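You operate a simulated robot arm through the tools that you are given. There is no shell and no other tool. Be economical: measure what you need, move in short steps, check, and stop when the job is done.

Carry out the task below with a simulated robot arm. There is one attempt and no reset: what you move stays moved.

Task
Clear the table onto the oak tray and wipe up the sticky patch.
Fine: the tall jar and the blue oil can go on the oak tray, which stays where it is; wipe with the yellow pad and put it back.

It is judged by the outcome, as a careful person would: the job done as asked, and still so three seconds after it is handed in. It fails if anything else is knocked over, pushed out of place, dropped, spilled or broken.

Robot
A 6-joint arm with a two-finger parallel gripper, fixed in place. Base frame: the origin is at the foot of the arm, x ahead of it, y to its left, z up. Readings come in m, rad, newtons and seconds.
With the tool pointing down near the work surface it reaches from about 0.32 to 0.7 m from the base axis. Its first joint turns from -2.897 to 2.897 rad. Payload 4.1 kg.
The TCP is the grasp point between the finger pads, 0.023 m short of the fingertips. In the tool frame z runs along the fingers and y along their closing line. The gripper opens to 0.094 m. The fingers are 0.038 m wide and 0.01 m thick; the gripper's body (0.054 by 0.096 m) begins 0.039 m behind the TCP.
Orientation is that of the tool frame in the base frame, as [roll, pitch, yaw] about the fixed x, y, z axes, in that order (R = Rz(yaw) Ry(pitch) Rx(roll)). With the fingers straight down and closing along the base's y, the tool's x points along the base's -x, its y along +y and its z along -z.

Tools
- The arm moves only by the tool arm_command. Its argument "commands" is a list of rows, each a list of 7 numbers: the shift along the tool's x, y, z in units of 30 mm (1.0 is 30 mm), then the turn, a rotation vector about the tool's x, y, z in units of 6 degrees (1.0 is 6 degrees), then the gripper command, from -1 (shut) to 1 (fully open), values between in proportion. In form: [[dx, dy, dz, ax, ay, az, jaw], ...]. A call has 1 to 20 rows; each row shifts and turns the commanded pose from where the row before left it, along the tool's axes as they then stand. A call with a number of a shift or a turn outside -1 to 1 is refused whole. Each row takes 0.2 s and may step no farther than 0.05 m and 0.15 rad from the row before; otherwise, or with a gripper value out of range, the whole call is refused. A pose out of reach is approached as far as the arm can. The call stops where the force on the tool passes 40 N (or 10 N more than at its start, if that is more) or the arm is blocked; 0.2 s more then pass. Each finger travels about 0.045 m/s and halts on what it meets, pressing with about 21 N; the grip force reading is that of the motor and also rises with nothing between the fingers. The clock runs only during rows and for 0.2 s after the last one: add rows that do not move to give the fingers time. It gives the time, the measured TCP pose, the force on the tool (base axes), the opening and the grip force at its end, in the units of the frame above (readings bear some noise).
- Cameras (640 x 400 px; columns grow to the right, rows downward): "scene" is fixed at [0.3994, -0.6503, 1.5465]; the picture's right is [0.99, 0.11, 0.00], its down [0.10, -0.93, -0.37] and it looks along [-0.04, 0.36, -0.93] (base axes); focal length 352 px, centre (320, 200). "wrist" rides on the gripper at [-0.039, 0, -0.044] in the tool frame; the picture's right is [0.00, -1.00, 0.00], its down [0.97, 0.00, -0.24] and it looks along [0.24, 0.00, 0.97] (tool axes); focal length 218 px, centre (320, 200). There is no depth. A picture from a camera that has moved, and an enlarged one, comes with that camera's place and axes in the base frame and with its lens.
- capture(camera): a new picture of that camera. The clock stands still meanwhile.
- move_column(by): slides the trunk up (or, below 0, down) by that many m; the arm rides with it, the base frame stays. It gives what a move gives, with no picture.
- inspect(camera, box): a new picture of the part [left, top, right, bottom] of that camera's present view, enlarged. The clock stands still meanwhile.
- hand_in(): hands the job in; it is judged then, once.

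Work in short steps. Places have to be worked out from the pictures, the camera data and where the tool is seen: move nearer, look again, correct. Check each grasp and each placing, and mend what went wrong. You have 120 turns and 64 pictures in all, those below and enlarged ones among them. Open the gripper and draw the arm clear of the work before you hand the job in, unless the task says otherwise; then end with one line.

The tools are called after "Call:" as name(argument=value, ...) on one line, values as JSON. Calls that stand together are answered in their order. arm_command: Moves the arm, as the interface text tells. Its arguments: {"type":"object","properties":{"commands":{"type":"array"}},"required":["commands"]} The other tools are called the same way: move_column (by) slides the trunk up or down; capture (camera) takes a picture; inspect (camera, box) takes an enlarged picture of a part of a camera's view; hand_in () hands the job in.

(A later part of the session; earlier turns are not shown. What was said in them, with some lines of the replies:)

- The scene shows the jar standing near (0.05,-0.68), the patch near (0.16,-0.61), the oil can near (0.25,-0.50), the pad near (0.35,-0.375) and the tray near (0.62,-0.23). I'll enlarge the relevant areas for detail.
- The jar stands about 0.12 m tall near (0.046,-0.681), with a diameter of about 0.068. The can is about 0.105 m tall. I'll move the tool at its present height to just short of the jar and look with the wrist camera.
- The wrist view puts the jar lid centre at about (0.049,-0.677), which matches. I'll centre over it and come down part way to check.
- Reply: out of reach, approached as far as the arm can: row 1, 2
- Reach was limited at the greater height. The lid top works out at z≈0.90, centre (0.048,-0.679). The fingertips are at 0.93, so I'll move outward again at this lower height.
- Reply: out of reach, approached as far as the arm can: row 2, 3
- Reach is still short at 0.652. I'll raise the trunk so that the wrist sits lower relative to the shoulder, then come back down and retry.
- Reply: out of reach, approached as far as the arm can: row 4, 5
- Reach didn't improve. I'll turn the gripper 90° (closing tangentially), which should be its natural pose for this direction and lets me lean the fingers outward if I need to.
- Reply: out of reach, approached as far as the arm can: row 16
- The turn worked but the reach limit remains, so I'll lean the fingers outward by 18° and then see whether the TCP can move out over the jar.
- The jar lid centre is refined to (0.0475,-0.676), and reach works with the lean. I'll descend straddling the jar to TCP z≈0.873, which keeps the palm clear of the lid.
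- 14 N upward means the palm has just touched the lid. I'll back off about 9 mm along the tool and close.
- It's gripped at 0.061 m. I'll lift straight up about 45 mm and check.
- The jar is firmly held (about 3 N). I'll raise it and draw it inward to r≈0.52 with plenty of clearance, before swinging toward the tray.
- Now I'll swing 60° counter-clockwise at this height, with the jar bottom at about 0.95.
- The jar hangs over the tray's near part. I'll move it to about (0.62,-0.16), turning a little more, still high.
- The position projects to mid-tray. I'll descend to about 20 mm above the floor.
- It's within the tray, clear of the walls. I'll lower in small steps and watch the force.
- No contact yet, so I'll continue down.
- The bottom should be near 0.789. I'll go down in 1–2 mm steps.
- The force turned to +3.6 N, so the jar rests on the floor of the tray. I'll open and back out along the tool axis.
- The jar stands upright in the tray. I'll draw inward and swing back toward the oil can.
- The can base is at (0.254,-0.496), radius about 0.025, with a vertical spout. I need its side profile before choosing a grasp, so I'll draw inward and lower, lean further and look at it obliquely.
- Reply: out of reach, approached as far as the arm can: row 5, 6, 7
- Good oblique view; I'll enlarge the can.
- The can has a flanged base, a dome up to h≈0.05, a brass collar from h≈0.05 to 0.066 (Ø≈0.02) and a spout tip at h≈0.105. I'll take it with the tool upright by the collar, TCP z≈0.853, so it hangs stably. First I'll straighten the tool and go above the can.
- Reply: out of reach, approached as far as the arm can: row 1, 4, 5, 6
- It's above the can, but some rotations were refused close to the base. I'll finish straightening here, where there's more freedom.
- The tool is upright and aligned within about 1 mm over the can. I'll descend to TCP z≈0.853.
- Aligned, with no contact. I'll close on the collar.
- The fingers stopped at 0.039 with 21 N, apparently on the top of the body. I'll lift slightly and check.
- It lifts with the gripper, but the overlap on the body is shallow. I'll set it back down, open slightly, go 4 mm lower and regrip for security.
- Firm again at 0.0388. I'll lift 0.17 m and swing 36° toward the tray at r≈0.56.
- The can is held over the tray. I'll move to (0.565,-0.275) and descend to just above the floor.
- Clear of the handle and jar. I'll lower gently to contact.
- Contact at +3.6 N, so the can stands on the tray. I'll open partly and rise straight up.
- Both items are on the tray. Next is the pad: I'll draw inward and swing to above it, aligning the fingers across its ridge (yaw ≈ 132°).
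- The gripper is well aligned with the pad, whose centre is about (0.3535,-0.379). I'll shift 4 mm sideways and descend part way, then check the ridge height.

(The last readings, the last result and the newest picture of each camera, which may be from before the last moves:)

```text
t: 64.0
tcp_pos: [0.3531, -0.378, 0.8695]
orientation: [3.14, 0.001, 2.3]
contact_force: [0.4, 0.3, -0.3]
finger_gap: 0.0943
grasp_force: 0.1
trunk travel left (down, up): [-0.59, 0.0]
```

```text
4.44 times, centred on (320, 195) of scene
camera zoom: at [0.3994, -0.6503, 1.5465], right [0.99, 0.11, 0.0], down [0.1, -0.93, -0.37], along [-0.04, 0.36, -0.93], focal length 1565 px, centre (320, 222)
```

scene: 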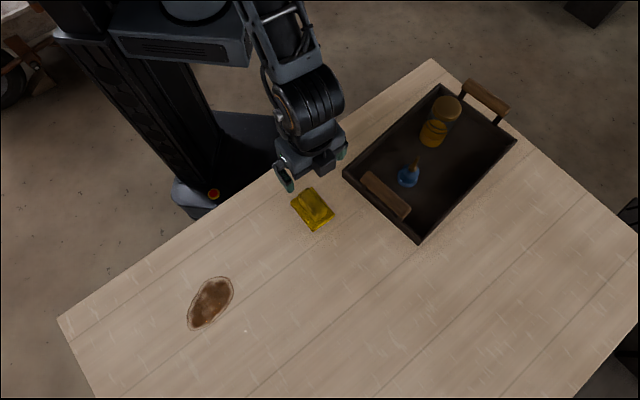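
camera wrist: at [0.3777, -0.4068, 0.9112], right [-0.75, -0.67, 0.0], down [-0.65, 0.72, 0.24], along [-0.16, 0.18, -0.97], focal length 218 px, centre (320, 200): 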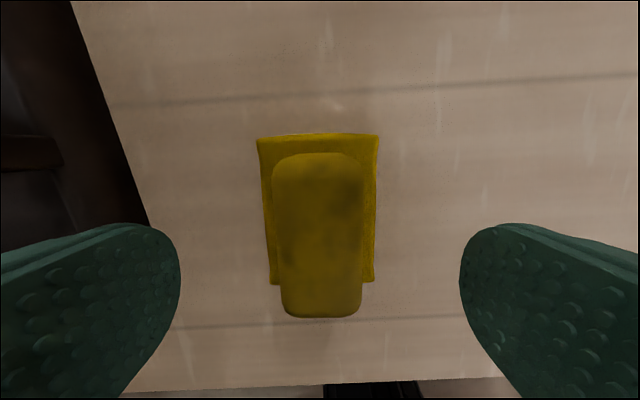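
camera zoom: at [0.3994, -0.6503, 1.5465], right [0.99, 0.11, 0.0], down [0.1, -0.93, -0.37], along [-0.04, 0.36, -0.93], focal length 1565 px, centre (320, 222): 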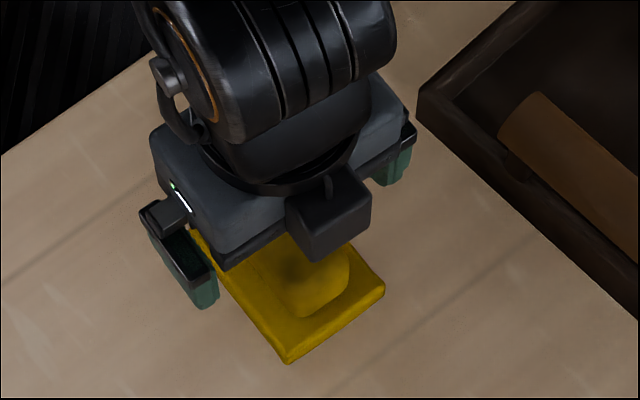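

The ridge is about 35 mm wide with its top at z≈0.83. I'll descend to TCP z≈0.828 (tips above the pad base) and grip.

Call:
arm_command(commands=[[0, 0, 0.7, 0, 0, 0, 1], [0, 0, 0.66, 0, 0, 0, 1], [0, 0, 0, 0, 0, 0, 1], [0, 0, 0, 0, 0, 0, -1], [0, 0, 0, 0, 0, 0, -1], [0, 0, 0, 0, 0, 0, -1], [0, 0, 0, 0, 0, 0, -1], [0, 0, 0, 0, 0, 0, -1], [0, 0, 0, 0, 0, 0, -1]])

Call:
capture(camera="wrist")

```text
t: 66.0
tcp_pos: [0.3527, -0.3791, 0.8294]
orientation: [-3.141, 0.001, 2.3]
contact_force: [-0.2, 0.3, 1.9]
finger_gap: 0.0356
grasp_force: 20.7
trunk travel left (down, up): [-0.59, 0.0]
```

```text
31 pictures are left
camera wrist: at [0.3777, -0.4071, 0.8712], right [-0.75, -0.67, 0.0], down [-0.65, 0.72, 0.24], along [-0.16, 0.18, -0.97], focal length 218 px, centre (320, 200)
```

wrist: 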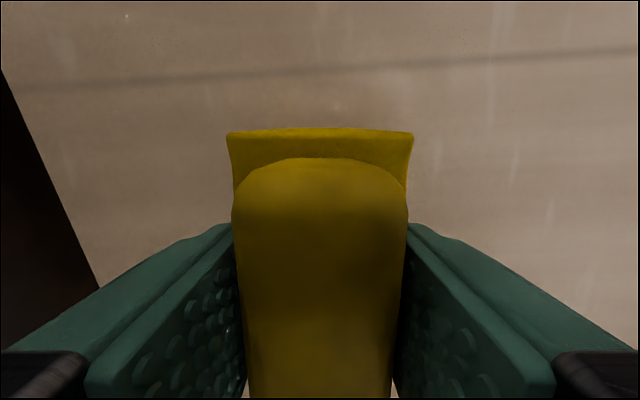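

The pad is gripped at 0.0356 (home grasp pose (0.3528,-0.379,0.829), yaw 2.30). I'll lift it and carry it over the upper end of the patch, turning so that its long side lies across the patch.

Call:
arm_command(commands=[[0, 0, -0.6, 0, 0, 0, -1], [0, 0, -0.8, 0, 0, 0, -1], [0, 0, -0.6, 0, 0, 0, -1], [-0.107, -0.93, 0, 0, 0, 0, -1], [-0.107, -0.93, 0, 0, 0, 0, -1], [-0.107, -0.93, 0, 0, 0, 0, -1], [-0.107, -0.93, 0, 0, 0, 0, -1], [-0.107, -0.93, 0, 0, 0, 0, -1], [-0.107, -0.93, 0, 0, 0, 0, -1], [-0.107, -0.93, 0, 0, 0, 0, -1], [-0.107, -0.93, 0, 0, 0, 0, -1], [-0.107, -0.93, 0, 0, 0, 0, -1], [0, 0, 0, 0, 0, -0.88, -1], [0, 0, 0, 0, 0, -0.88, -1], [0, 0, 0, 0, 0, -0.88, -1], [0, 0, 0, 0, 0, -0.88, -1], [0, 0, 0, 0, 0, 0, -1]])

Call:
capture(camera="scene")

Call:
capture(camera="wrist")

```text
t: 69.7
tcp_pos: [0.1836, -0.5684, 0.8901]
orientation: [3.141, 0.001, 2.672]
contact_force: [0.1, -0.9, -1.0]
finger_gap: 0.0357
grasp_force: 21.5
trunk travel left (down, up): [-0.59, 0.0]
```

```text
30 pictures are left
```

scene: 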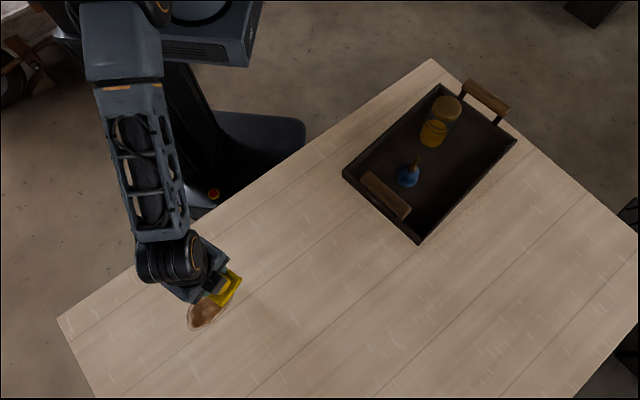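

```text
29 pictures are left
camera wrist: at [0.2185, -0.5844, 0.9315], right [-0.45, -0.89, 0.0], down [-0.86, 0.44, 0.24], along [-0.21, 0.11, -0.97], focal length 218 px, centre (320, 200)
```

wrist: 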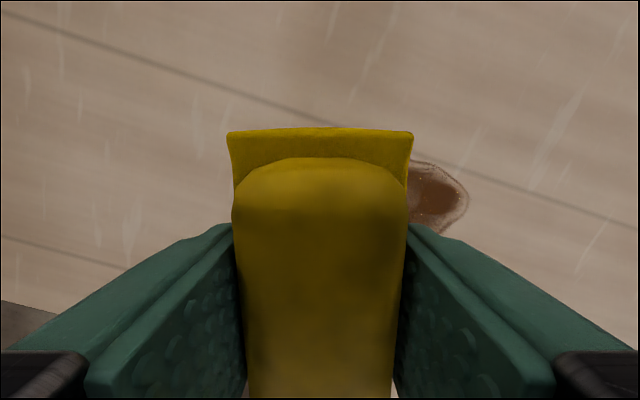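

The pad hangs above the upper end of the patch. I'll lower it to the table and check the force.

Call:
arm_command(commands=[[0, 0, 0.9, 0, 0, 0, -1], [0, 0, 0.9, 0, 0, 0, -1], [0, 0, 0.2, 0, 0, 0, -1], [0, 0, 0.05, 0, 0, 0, -1], [0, 0, 0, 0, 0, 0, -1]])

```text
t: 70.8
tcp_pos: [0.1838, -0.5668, 0.8294]
orientation: [3.141, 0.003, 2.669]
contact_force: [-0.6, 1.9, 9.1]
finger_gap: 0.0354
grasp_force: 21.1
trunk travel left (down, up): [-0.59, 0.0]
```

The pad presses with 9 N, which is good. I'll wipe slowly along the patch to its far end.

Call:
arm_command(commands=[[0, -0.4, 0, 0, 0, 0, -1], [0, -0.4, 0, 0, 0, 0, -1], [0, -0.4, 0, 0, 0, 0, -1], [0, -0.4, 0, 0, 0, 0, -1], [0, -0.4, 0, 0, 0, 0, -1], [0, -0.4, 0, 0, 0, 0, -1], [0, -0.4, 0, 0, 0, 0, -1], [0, -0.3, 0, 0, 0, 0, -1], [0, 0, 0, 0, 0, 0, -1]])

Call:
inspect(camera="scene", box=[120, 230, 290, 361])

```text
t: 72.8
tcp_pos: [0.1461, -0.6279, 0.8297]
orientation: [3.14, -0.002, 2.668]
contact_force: [0.6, -0.6, -1.0]
finger_gap: 0.0355
grasp_force: 20.6
out of reach, approached as far as the arm can: row 6, 7, 8
trunk travel left (down, up): [-0.59, 0.0]
```

```text
3.05 times, centred on (205, 296) of scene
camera zoom: at [0.3994, -0.6503, 1.5465], right [0.99, 0.11, 0.0], down [0.1, -0.93, -0.37], along [-0.04, 0.36, -0.93], focal length 1075 px, centre (671, -92)
```

zoom: 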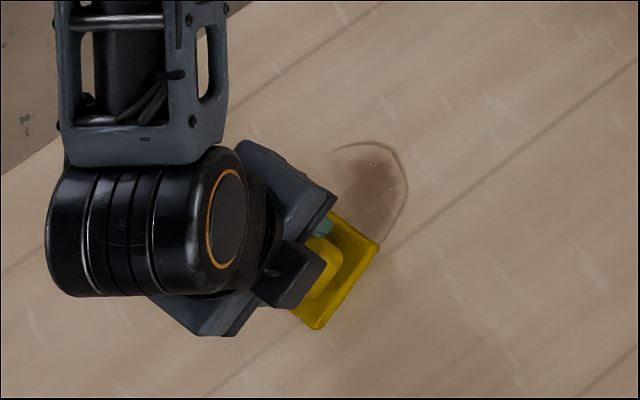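

The patch is fading, but the far end was out of reach (r≈0.645) and contact was lost there. I'll press lightly again and make more passes over the near part first.

Call:
arm_command(commands=[[-0.1, 0.4, 0.04, 0, 0, 0, -1], [-0.1, 0.4, 0.02, 0, 0, 0, -1], [0, 0.4, 0, 0, 0, 0, -1], [0, 0.4, 0, 0, 0, 0, -1], [0, 0.4, 0, 0, 0, 0, -1], [0, 0.5, 0, 0, 0, 0, -1], [0, -0.5, 0, 0, 0, 0, -1], [0, -0.5, 0, 0, 0, 0, -1], [0, -0.5, 0, 0, 0, 0, -1], [0, -0.5, 0, 0, 0, 0, -1], [0.05, 0.5, 0, 0, 0, 0, -1], [0.05, 0.5, 0, 0, 0, 0, -1], [0, 0.5, 0, 0, 0, 0, -1], [0, 0.5, 0, 0, 0, 0, -1], [0, -0.5, 0, 0, 0, 0, -1], [0, -0.5, 0, 0, 0, 0, -1], [0, -0.5, 0, 0, 0, 0, -1], [0, 0, 0, 0, 0, 0, -1]])

Call:
inspect(camera="scene", box=[120, 230, 290, 361])

```text
t: 76.7
tcp_pos: [0.1622, -0.6018, 0.8294]
orientation: [3.141, 0.001, 2.668]
contact_force: [0.9, -0.6, 0.1]
finger_gap: 0.0356
grasp_force: 21.1
trunk travel left (down, up): [-0.59, 0.0]
```

```text
3.05 times, centred on (205, 296) of scene
camera zoom: at [0.3994, -0.6503, 1.5465], right [0.99, 0.11, 0.0], down [0.1, -0.93, -0.37], along [-0.04, 0.36, -0.93], focal length 1075 px, centre (671, -92)
```

zoom: 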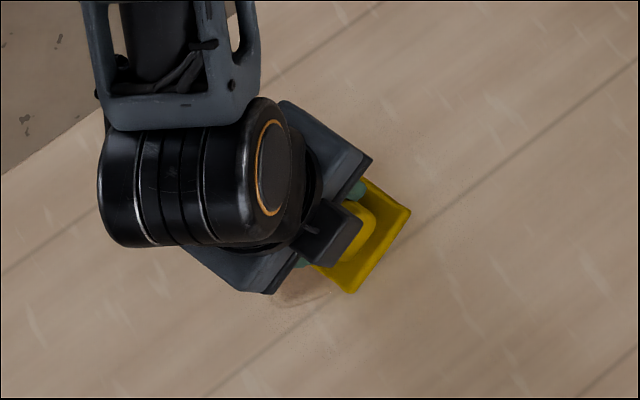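

The near half is clean. The remainder is around (0.14,-0.66). I'll rotate the pad so its long axis points outward (yaw ≈105°), which extends its coverage to r≈0.685, and move to r≈0.64.

Call:
arm_command(commands=[[0, 0, 0, 0, 0, 1, -1], [0, 0, 0, 0, 0, 1, -1], [0, 0, 0, 0, 0, 1, -1], [0, 0, 0, 0, 0, 1, -1], [0, 0, 0, 0, 0, 1, -1], [0, 0, 0, 0, 0, 1, -1], [0, 0, 0, 0, 0, 1, -1], [0, 0, 0.06, 0, 0, 1, -1], [-0.27, -0.45, 0, 0, 0, 0, -1], [-0.28, -0.45, 0, 0, 0, 0, -1], [0, 0, 0, 0, 0, 0, -1]])

Call:
inspect(camera="scene", box=[120, 230, 290, 361])

Call:
capture(camera="wrist")

```text
t: 79.0
tcp_pos: [0.1412, -0.6242, 0.8274]
orientation: [-3.141, 0.002, 1.831]
contact_force: [6.6, 4.4, 15.9]
finger_gap: 0.0355
grasp_force: 21.2
trunk travel left (down, up): [-0.59, 0.0]
```

```text
3.05 times, centred on (205, 296) of scene
camera zoom: at [0.3994, -0.6503, 1.5465], right [0.99, 0.11, 0.0], down [0.1, -0.93, -0.37], along [-0.04, 0.36, -0.93], focal length 1075 px, centre (671, -92)
```

zoom: 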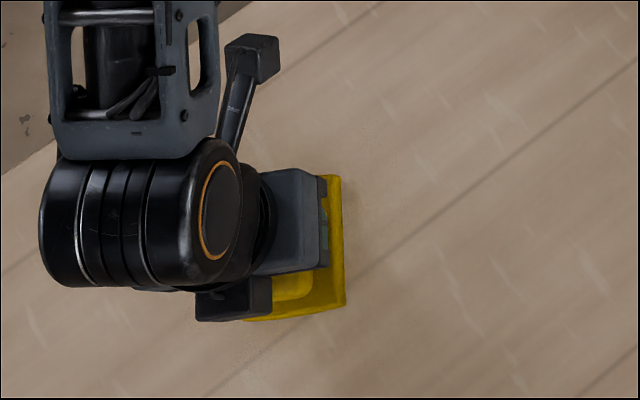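

```text
25 pictures are left
camera wrist: at [0.1501, -0.6612, 0.8714], right [-0.97, -0.26, 0.0], down [-0.25, 0.94, 0.24], along [-0.06, 0.23, -0.97], focal length 218 px, centre (320, 200)
```

wrist: 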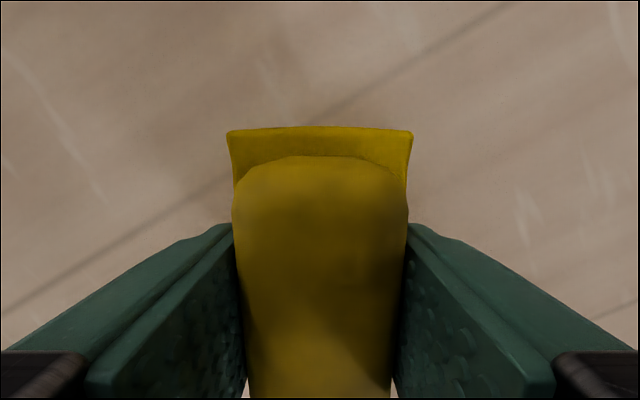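

No residue shows outside the pad. I'll make sweeping passes sideways here with the pad in contact.

Call:
arm_command(commands=[[0, -0.4, -0.015, 0, 0, 0, -1], [0, -0.4, 0, 0, 0, 0, -1], [0, -0.3, 0, 0, 0, 0, -1], [0, 0.5, 0, 0, 0, 0, -1], [0, 0.5, 0, 0, 0, 0, -1], [0, 0.5, 0, 0, 0, 0, -1], [0, 0.5, 0, 0, 0, 0, -1], [0, 0.3, 0, 0, 0, 0, -1], [0, -0.5, 0, 0, 0, 0, -1], [0, -0.5, 0, 0, 0, 0, -1], [0, -0.5, 0, 0, 0, 0, -1], [0, -0.5, 0, 0, 0, 0, -1], [0, 0.5, 0, 0, 0, 0, -1], [0, 0.5, 0, 0, 0, 0, -1], [0, 0.5, 0, 0, 0, 0, -1], [0.4, -0.4, 0, 0, 0, 0, -1], [0.4, -0.3, 0, 0, 0, 0, -1], [0, 0, 0, 0, 0, 0, -1]])

```text
t: 82.8
tcp_pos: [0.1337, -0.6, 0.8277]
orientation: [3.141, 0.001, 1.829]
contact_force: [4.7, -3.5, 11.7]
finger_gap: 0.0357
grasp_force: 21.1
trunk travel left (down, up): [-0.59, 0.0]
```

Now I'll lift the pad and move it inward a bit, to view the whole patch area.

Call:
arm_command(commands=[[0, 0, -0.6, 0, 0, 0, -1], [0, 0, -0.8, 0, 0, 0, -1], [0, 0, -0.8, 0, 0, 0, -1], [0.9, 0, 0, 0, 0, 0, -1], [0.9, 0, 0, 0, 0, 0, -1], [0.9, 0, 0, 0, 0, 0, -1], [0, 0, 0, 0, 0, 0, -1]])

Call:
inspect(camera="scene", box=[120, 230, 290, 361])

Call:
capture(camera="wrist")

```text
t: 84.5
tcp_pos: [0.1137, -0.5233, 0.8936]
orientation: [3.141, -0.001, 1.831]
contact_force: [-1.3, 0.1, -0.6]
finger_gap: 0.0358
grasp_force: 21.3
trunk travel left (down, up): [-0.59, 0.0]
```

```text
3.05 times, centred on (205, 296) of scene
camera zoom: at [0.3994, -0.6503, 1.5465], right [0.99, 0.11, 0.0], down [0.1, -0.93, -0.37], along [-0.04, 0.36, -0.93], focal length 1075 px, centre (671, -92)
```

zoom: 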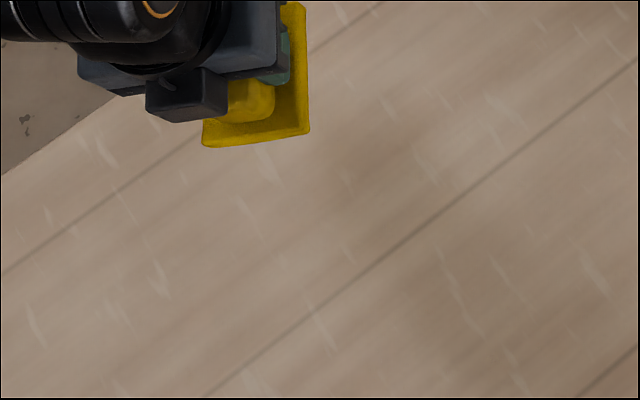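

```text
23 pictures are left
camera wrist: at [0.1225, -0.5601, 0.9362], right [-0.97, -0.26, 0.0], down [-0.25, 0.94, 0.24], along [-0.06, 0.23, -0.97], focal length 218 px, centre (320, 200)
```

wrist: 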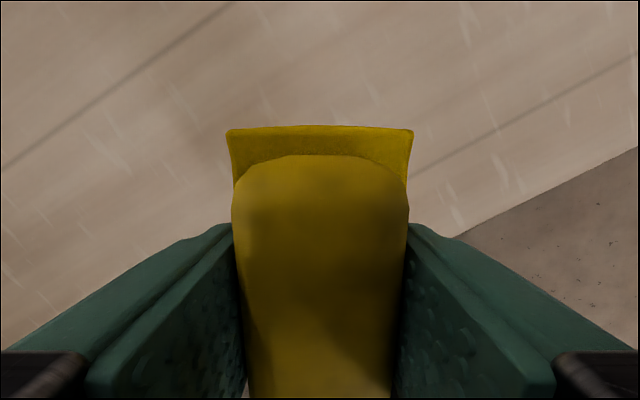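

The patch looks gone. I'll check more closely for any residue.

Call:
inspect(camera="scene", box=[175, 262, 255, 342])

```text
5.00 times, centred on (215, 302) of scene
camera zoom: at [0.3994, -0.6503, 1.5465], right [0.99, 0.11, 0.0], down [0.1, -0.93, -0.37], along [-0.04, 0.36, -0.93], focal length 1761 px, centre (845, -310)
```

zoom: 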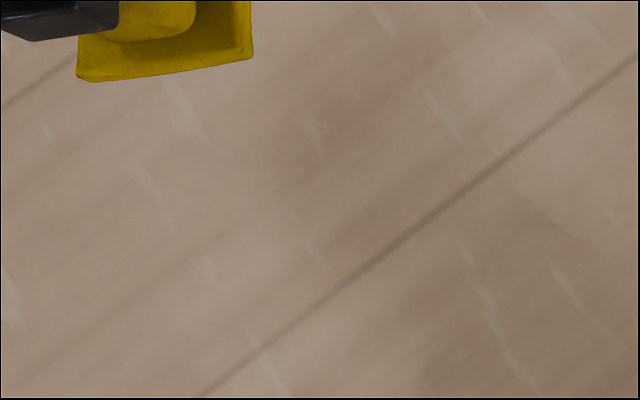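

It's essentially clean. A faint darker tone near (0.173,-0.570) may be wood grain, but I'll make a few extra passes there with proper pressure to be sure.

Call:
arm_command(commands=[[-0.93, 0.46, 0, 0, 0, 0, -1], [-0.93, 0.47, 0, 0, 0, 0, -1], [0, 0, 0.9, 0, 0, 0, -1], [0, 0, 0.9, 0, 0, 0, -1], [0, 0, 0.3, 0, 0, 0, -1], [0, 0, 0.09, 0, 0, 0, -1], [0, 0.4, 0, 0, 0, 0, -1], [0, 0.4, 0, 0, 0, 0, -1], [0, 0.4, 0, 0, 0, 0, -1], [-0.3, -0.5, 0, 0, 0, 0, -1], [-0.3, -0.5, 0, 0, 0, 0, -1], [0, -0.5, 0, 0, 0, 0, -1], [0, 0.5, 0, 0, 0, 0, -1], [0, 0.5, 0, 0, 0, 0, -1], [0, 0.5, 0, 0, 0, 0, -1], [0.4, -0.4, 0, 0, 0, 0, -1], [0.4, -0.4, 0, 0, 0, 0, -1], [0, -0.4, 0, 0, 0, 0, -1], [0, 0, 0, 0, 0, 0, -1]])

Call:
arm_command(commands=[[0, 0, -0.6, 0, 0, 0, -1], [0, 0, -0.8, 0, 0, 0, -1], [0, 0, -0.8, 0, 0, 0, -1], [0.9, 0, 0, 0, 0, 0, -1], [0.9, 0, 0, 0, 0, 0, -1], [0, 0, 0, 0, 0, 0, -1]])

Call:
inspect(camera="scene", box=[175, 262, 255, 342])

```text
t: 88.5
tcp_pos: [0.1536, -0.5638, 0.8279]
orientation: [-3.141, -0.002, 1.831]
contact_force: [6.7, 1.8, 13.0]
finger_gap: 0.0354
grasp_force: 21.0
trunk travel left (down, up): [-0.59, 0.0]
```

```text
t: 89.8
tcp_pos: [0.1386, -0.5127, 0.8938]
orientation: [3.14, 0.0, 1.83]
contact_force: [0.1, 0.8, -0.9]
finger_gap: 0.0356
grasp_force: 20.6
trunk travel left (down, up): [-0.59, 0.0]
```

```text
5.00 times, centred on (215, 302) of scene
camera zoom: at [0.3994, -0.6503, 1.5465], right [0.99, 0.11, 0.0], down [0.1, -0.93, -0.37], along [-0.04, 0.36, -0.93], focal length 1761 px, centre (845, -310)
```

zoom: 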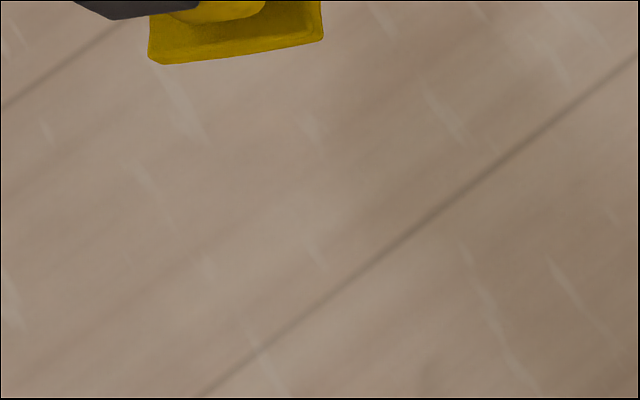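

That faint tone is gone and the wood is clean. Now I'll return the pad: rotate back to yaw 2.30 and move above its home spot.

Call:
arm_command(commands=[[0, 0, 0, 0, 0, -0.9, -1], [0, 0, 0, 0, 0, -0.9, -1], [0, 0, 0, 0, 0, -0.9, -1], [0, 0, 0, 0, 0, -0.9, -1], [0, 0, 0, 0, 0, -0.89, -1], [-0.16, 0.921, 0, 0, 0, 0, -1], [-0.16, 0.921, 0, 0, 0, 0, -1], [-0.16, 0.921, 0, 0, 0, 0, -1], [-0.16, 0.921, 0, 0, 0, 0, -1], [-0.16, 0.921, 0, 0, 0, 0, -1], [-0.16, 0.921, 0, 0, 0, 0, -1], [-0.16, 0.921, 0, 0, 0, 0, -1], [-0.16, 0.921, 0, 0, 0, 0, -1], [-0.16, 0.921, 0, 0, 0, 0, -1], [0, 0, 0, 0, 0, 0, -1]])

```text
t: 93.0
tcp_pos: [0.3531, -0.3787, 0.8952]
orientation: [3.141, 0.0, 2.3]
contact_force: [-0.5, -0.1, -1.5]
finger_gap: 0.0355
grasp_force: 20.7
trunk travel left (down, up): [-0.59, 0.0]
```

Exactly over home. I'll lower to z≈0.829 and check for contact.

Call:
arm_command(commands=[[0, 0, 0.9, 0, 0, 0, -1], [0, 0, 0.9, 0, 0, 0, -1], [0, 0, 0.3, 0, 0, 0, -1], [0, 0, 0.07, 0, 0, 0, -1], [0, 0, 0, 0, 0, 0, -1]])

```text
t: 94.2
tcp_pos: [0.3526, -0.3798, 0.8294]
orientation: [-3.141, 0.001, 2.301]
contact_force: [-0.4, 0.0, 0.3]
finger_gap: 0.0356
grasp_force: 20.9
trunk travel left (down, up): [-0.59, 0.0]
```

It's just at contact. I'll go down half a millimetre more, release and rise clear.

Call:
arm_command(commands=[[0, 0, 0.03, 0, 0, 0, -1], [0, 0, 0, 0, 0, 0, -0.1], [0, 0, 0, 0, 0, 0, 1], [0, 0, 0, 0, 0, 0, 1], [0, 0, 0, 0, 0, 0, 1], [0, 0, 0, 0, 0, 0, 1], [0, 0, -0.5, 0, 0, 0, 1], [0, 0, -0.9, 0, 0, 0, 1], [0, 0, -0.9, 0, 0, 0, 1], [0, 0, -0.9, 0, 0, 0, 1], [0, 0, -0.9, 0, 0, 0, 1], [0, 0, -0.9, 0, 0, 0, 1], [0, 0, -0.9, 0, 0, 0, 1], [0, 0, 0, 0, 0, 0, 1]])

Call:
capture(camera="wrist")

Call:
capture(camera="scene")

```text
t: 97.2
tcp_pos: [0.3529, -0.3792, 1.0052]
orientation: [3.141, -0.001, 2.302]
contact_force: [0.1, 0.1, 0.4]
finger_gap: 0.0939
grasp_force: 0.0
trunk travel left (down, up): [-0.59, 0.0]
```

```text
20 pictures are left
camera wrist: at [0.3787, -0.407, 1.0477], right [-0.74, -0.67, 0.0], down [-0.65, 0.72, 0.24], along [-0.16, 0.18, -0.97], focal length 218 px, centre (320, 200)
```

wrist: 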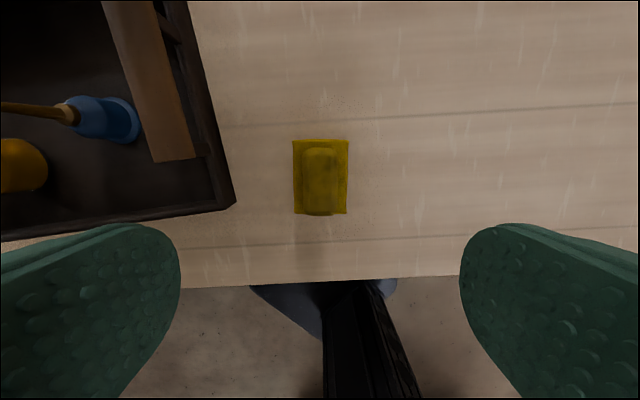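

```text
19 pictures are left
```

scene: 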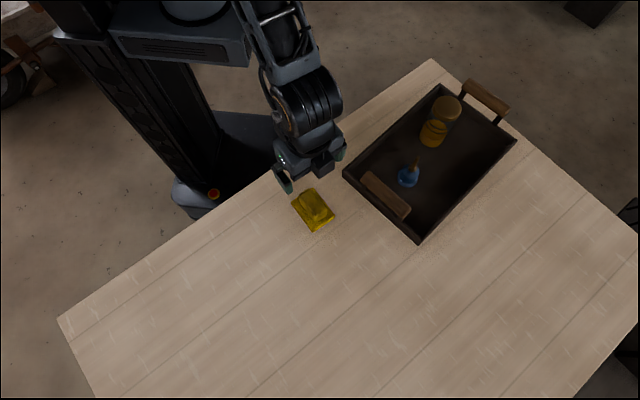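

The pad is back on its spot, the table is clean, and the jar and can stand in the unmoved tray. I'll draw the arm clear.

Call:
arm_command(commands=[[0, -0.9, -0.3, 0, 0, 0.5, 1], [0, -0.9, -0.3, 0, 0, 0.5, 1], [0, -0.9, 0, 0, 0, 0.5, 1], [0, -0.9, 0, 0, 0, 0.5, 1], [0, -0.9, 0, 0, 0, 0.5, 1], [0, -0.9, 0, 0, 0, 0.5, 1], [0, 0, 0, 0, 0, 0, 1]])

Call:
capture(camera="scene")

```text
t: 98.8
tcp_pos: [0.2193, -0.4712, 1.0229]
orientation: [3.141, 0.0, 1.987]
contact_force: [0.9, 0.1, 0.3]
finger_gap: 0.0942
grasp_force: 0.0
trunk travel left (down, up): [-0.59, 0.0]
```

```text
18 pictures are left
```

scene: 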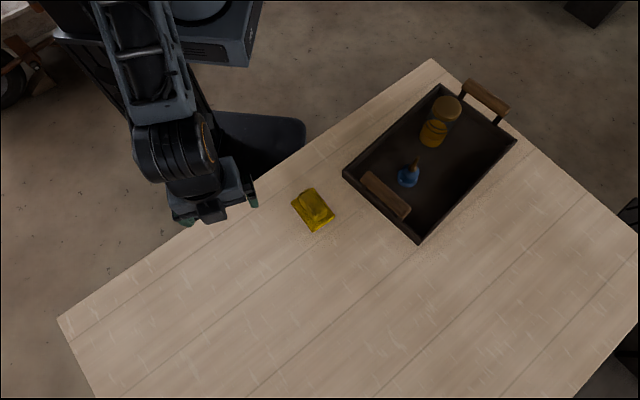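

Everything is in place and the arm is clear, so I'm handing in.

Call:
hand_in()

```text
The job is handed in.
```

The tall jar and the blue oil can are standing on the oak tray, which I left in place; the sticky patch is wiped up, the yellow pad is back where it was, and the job is handed in.
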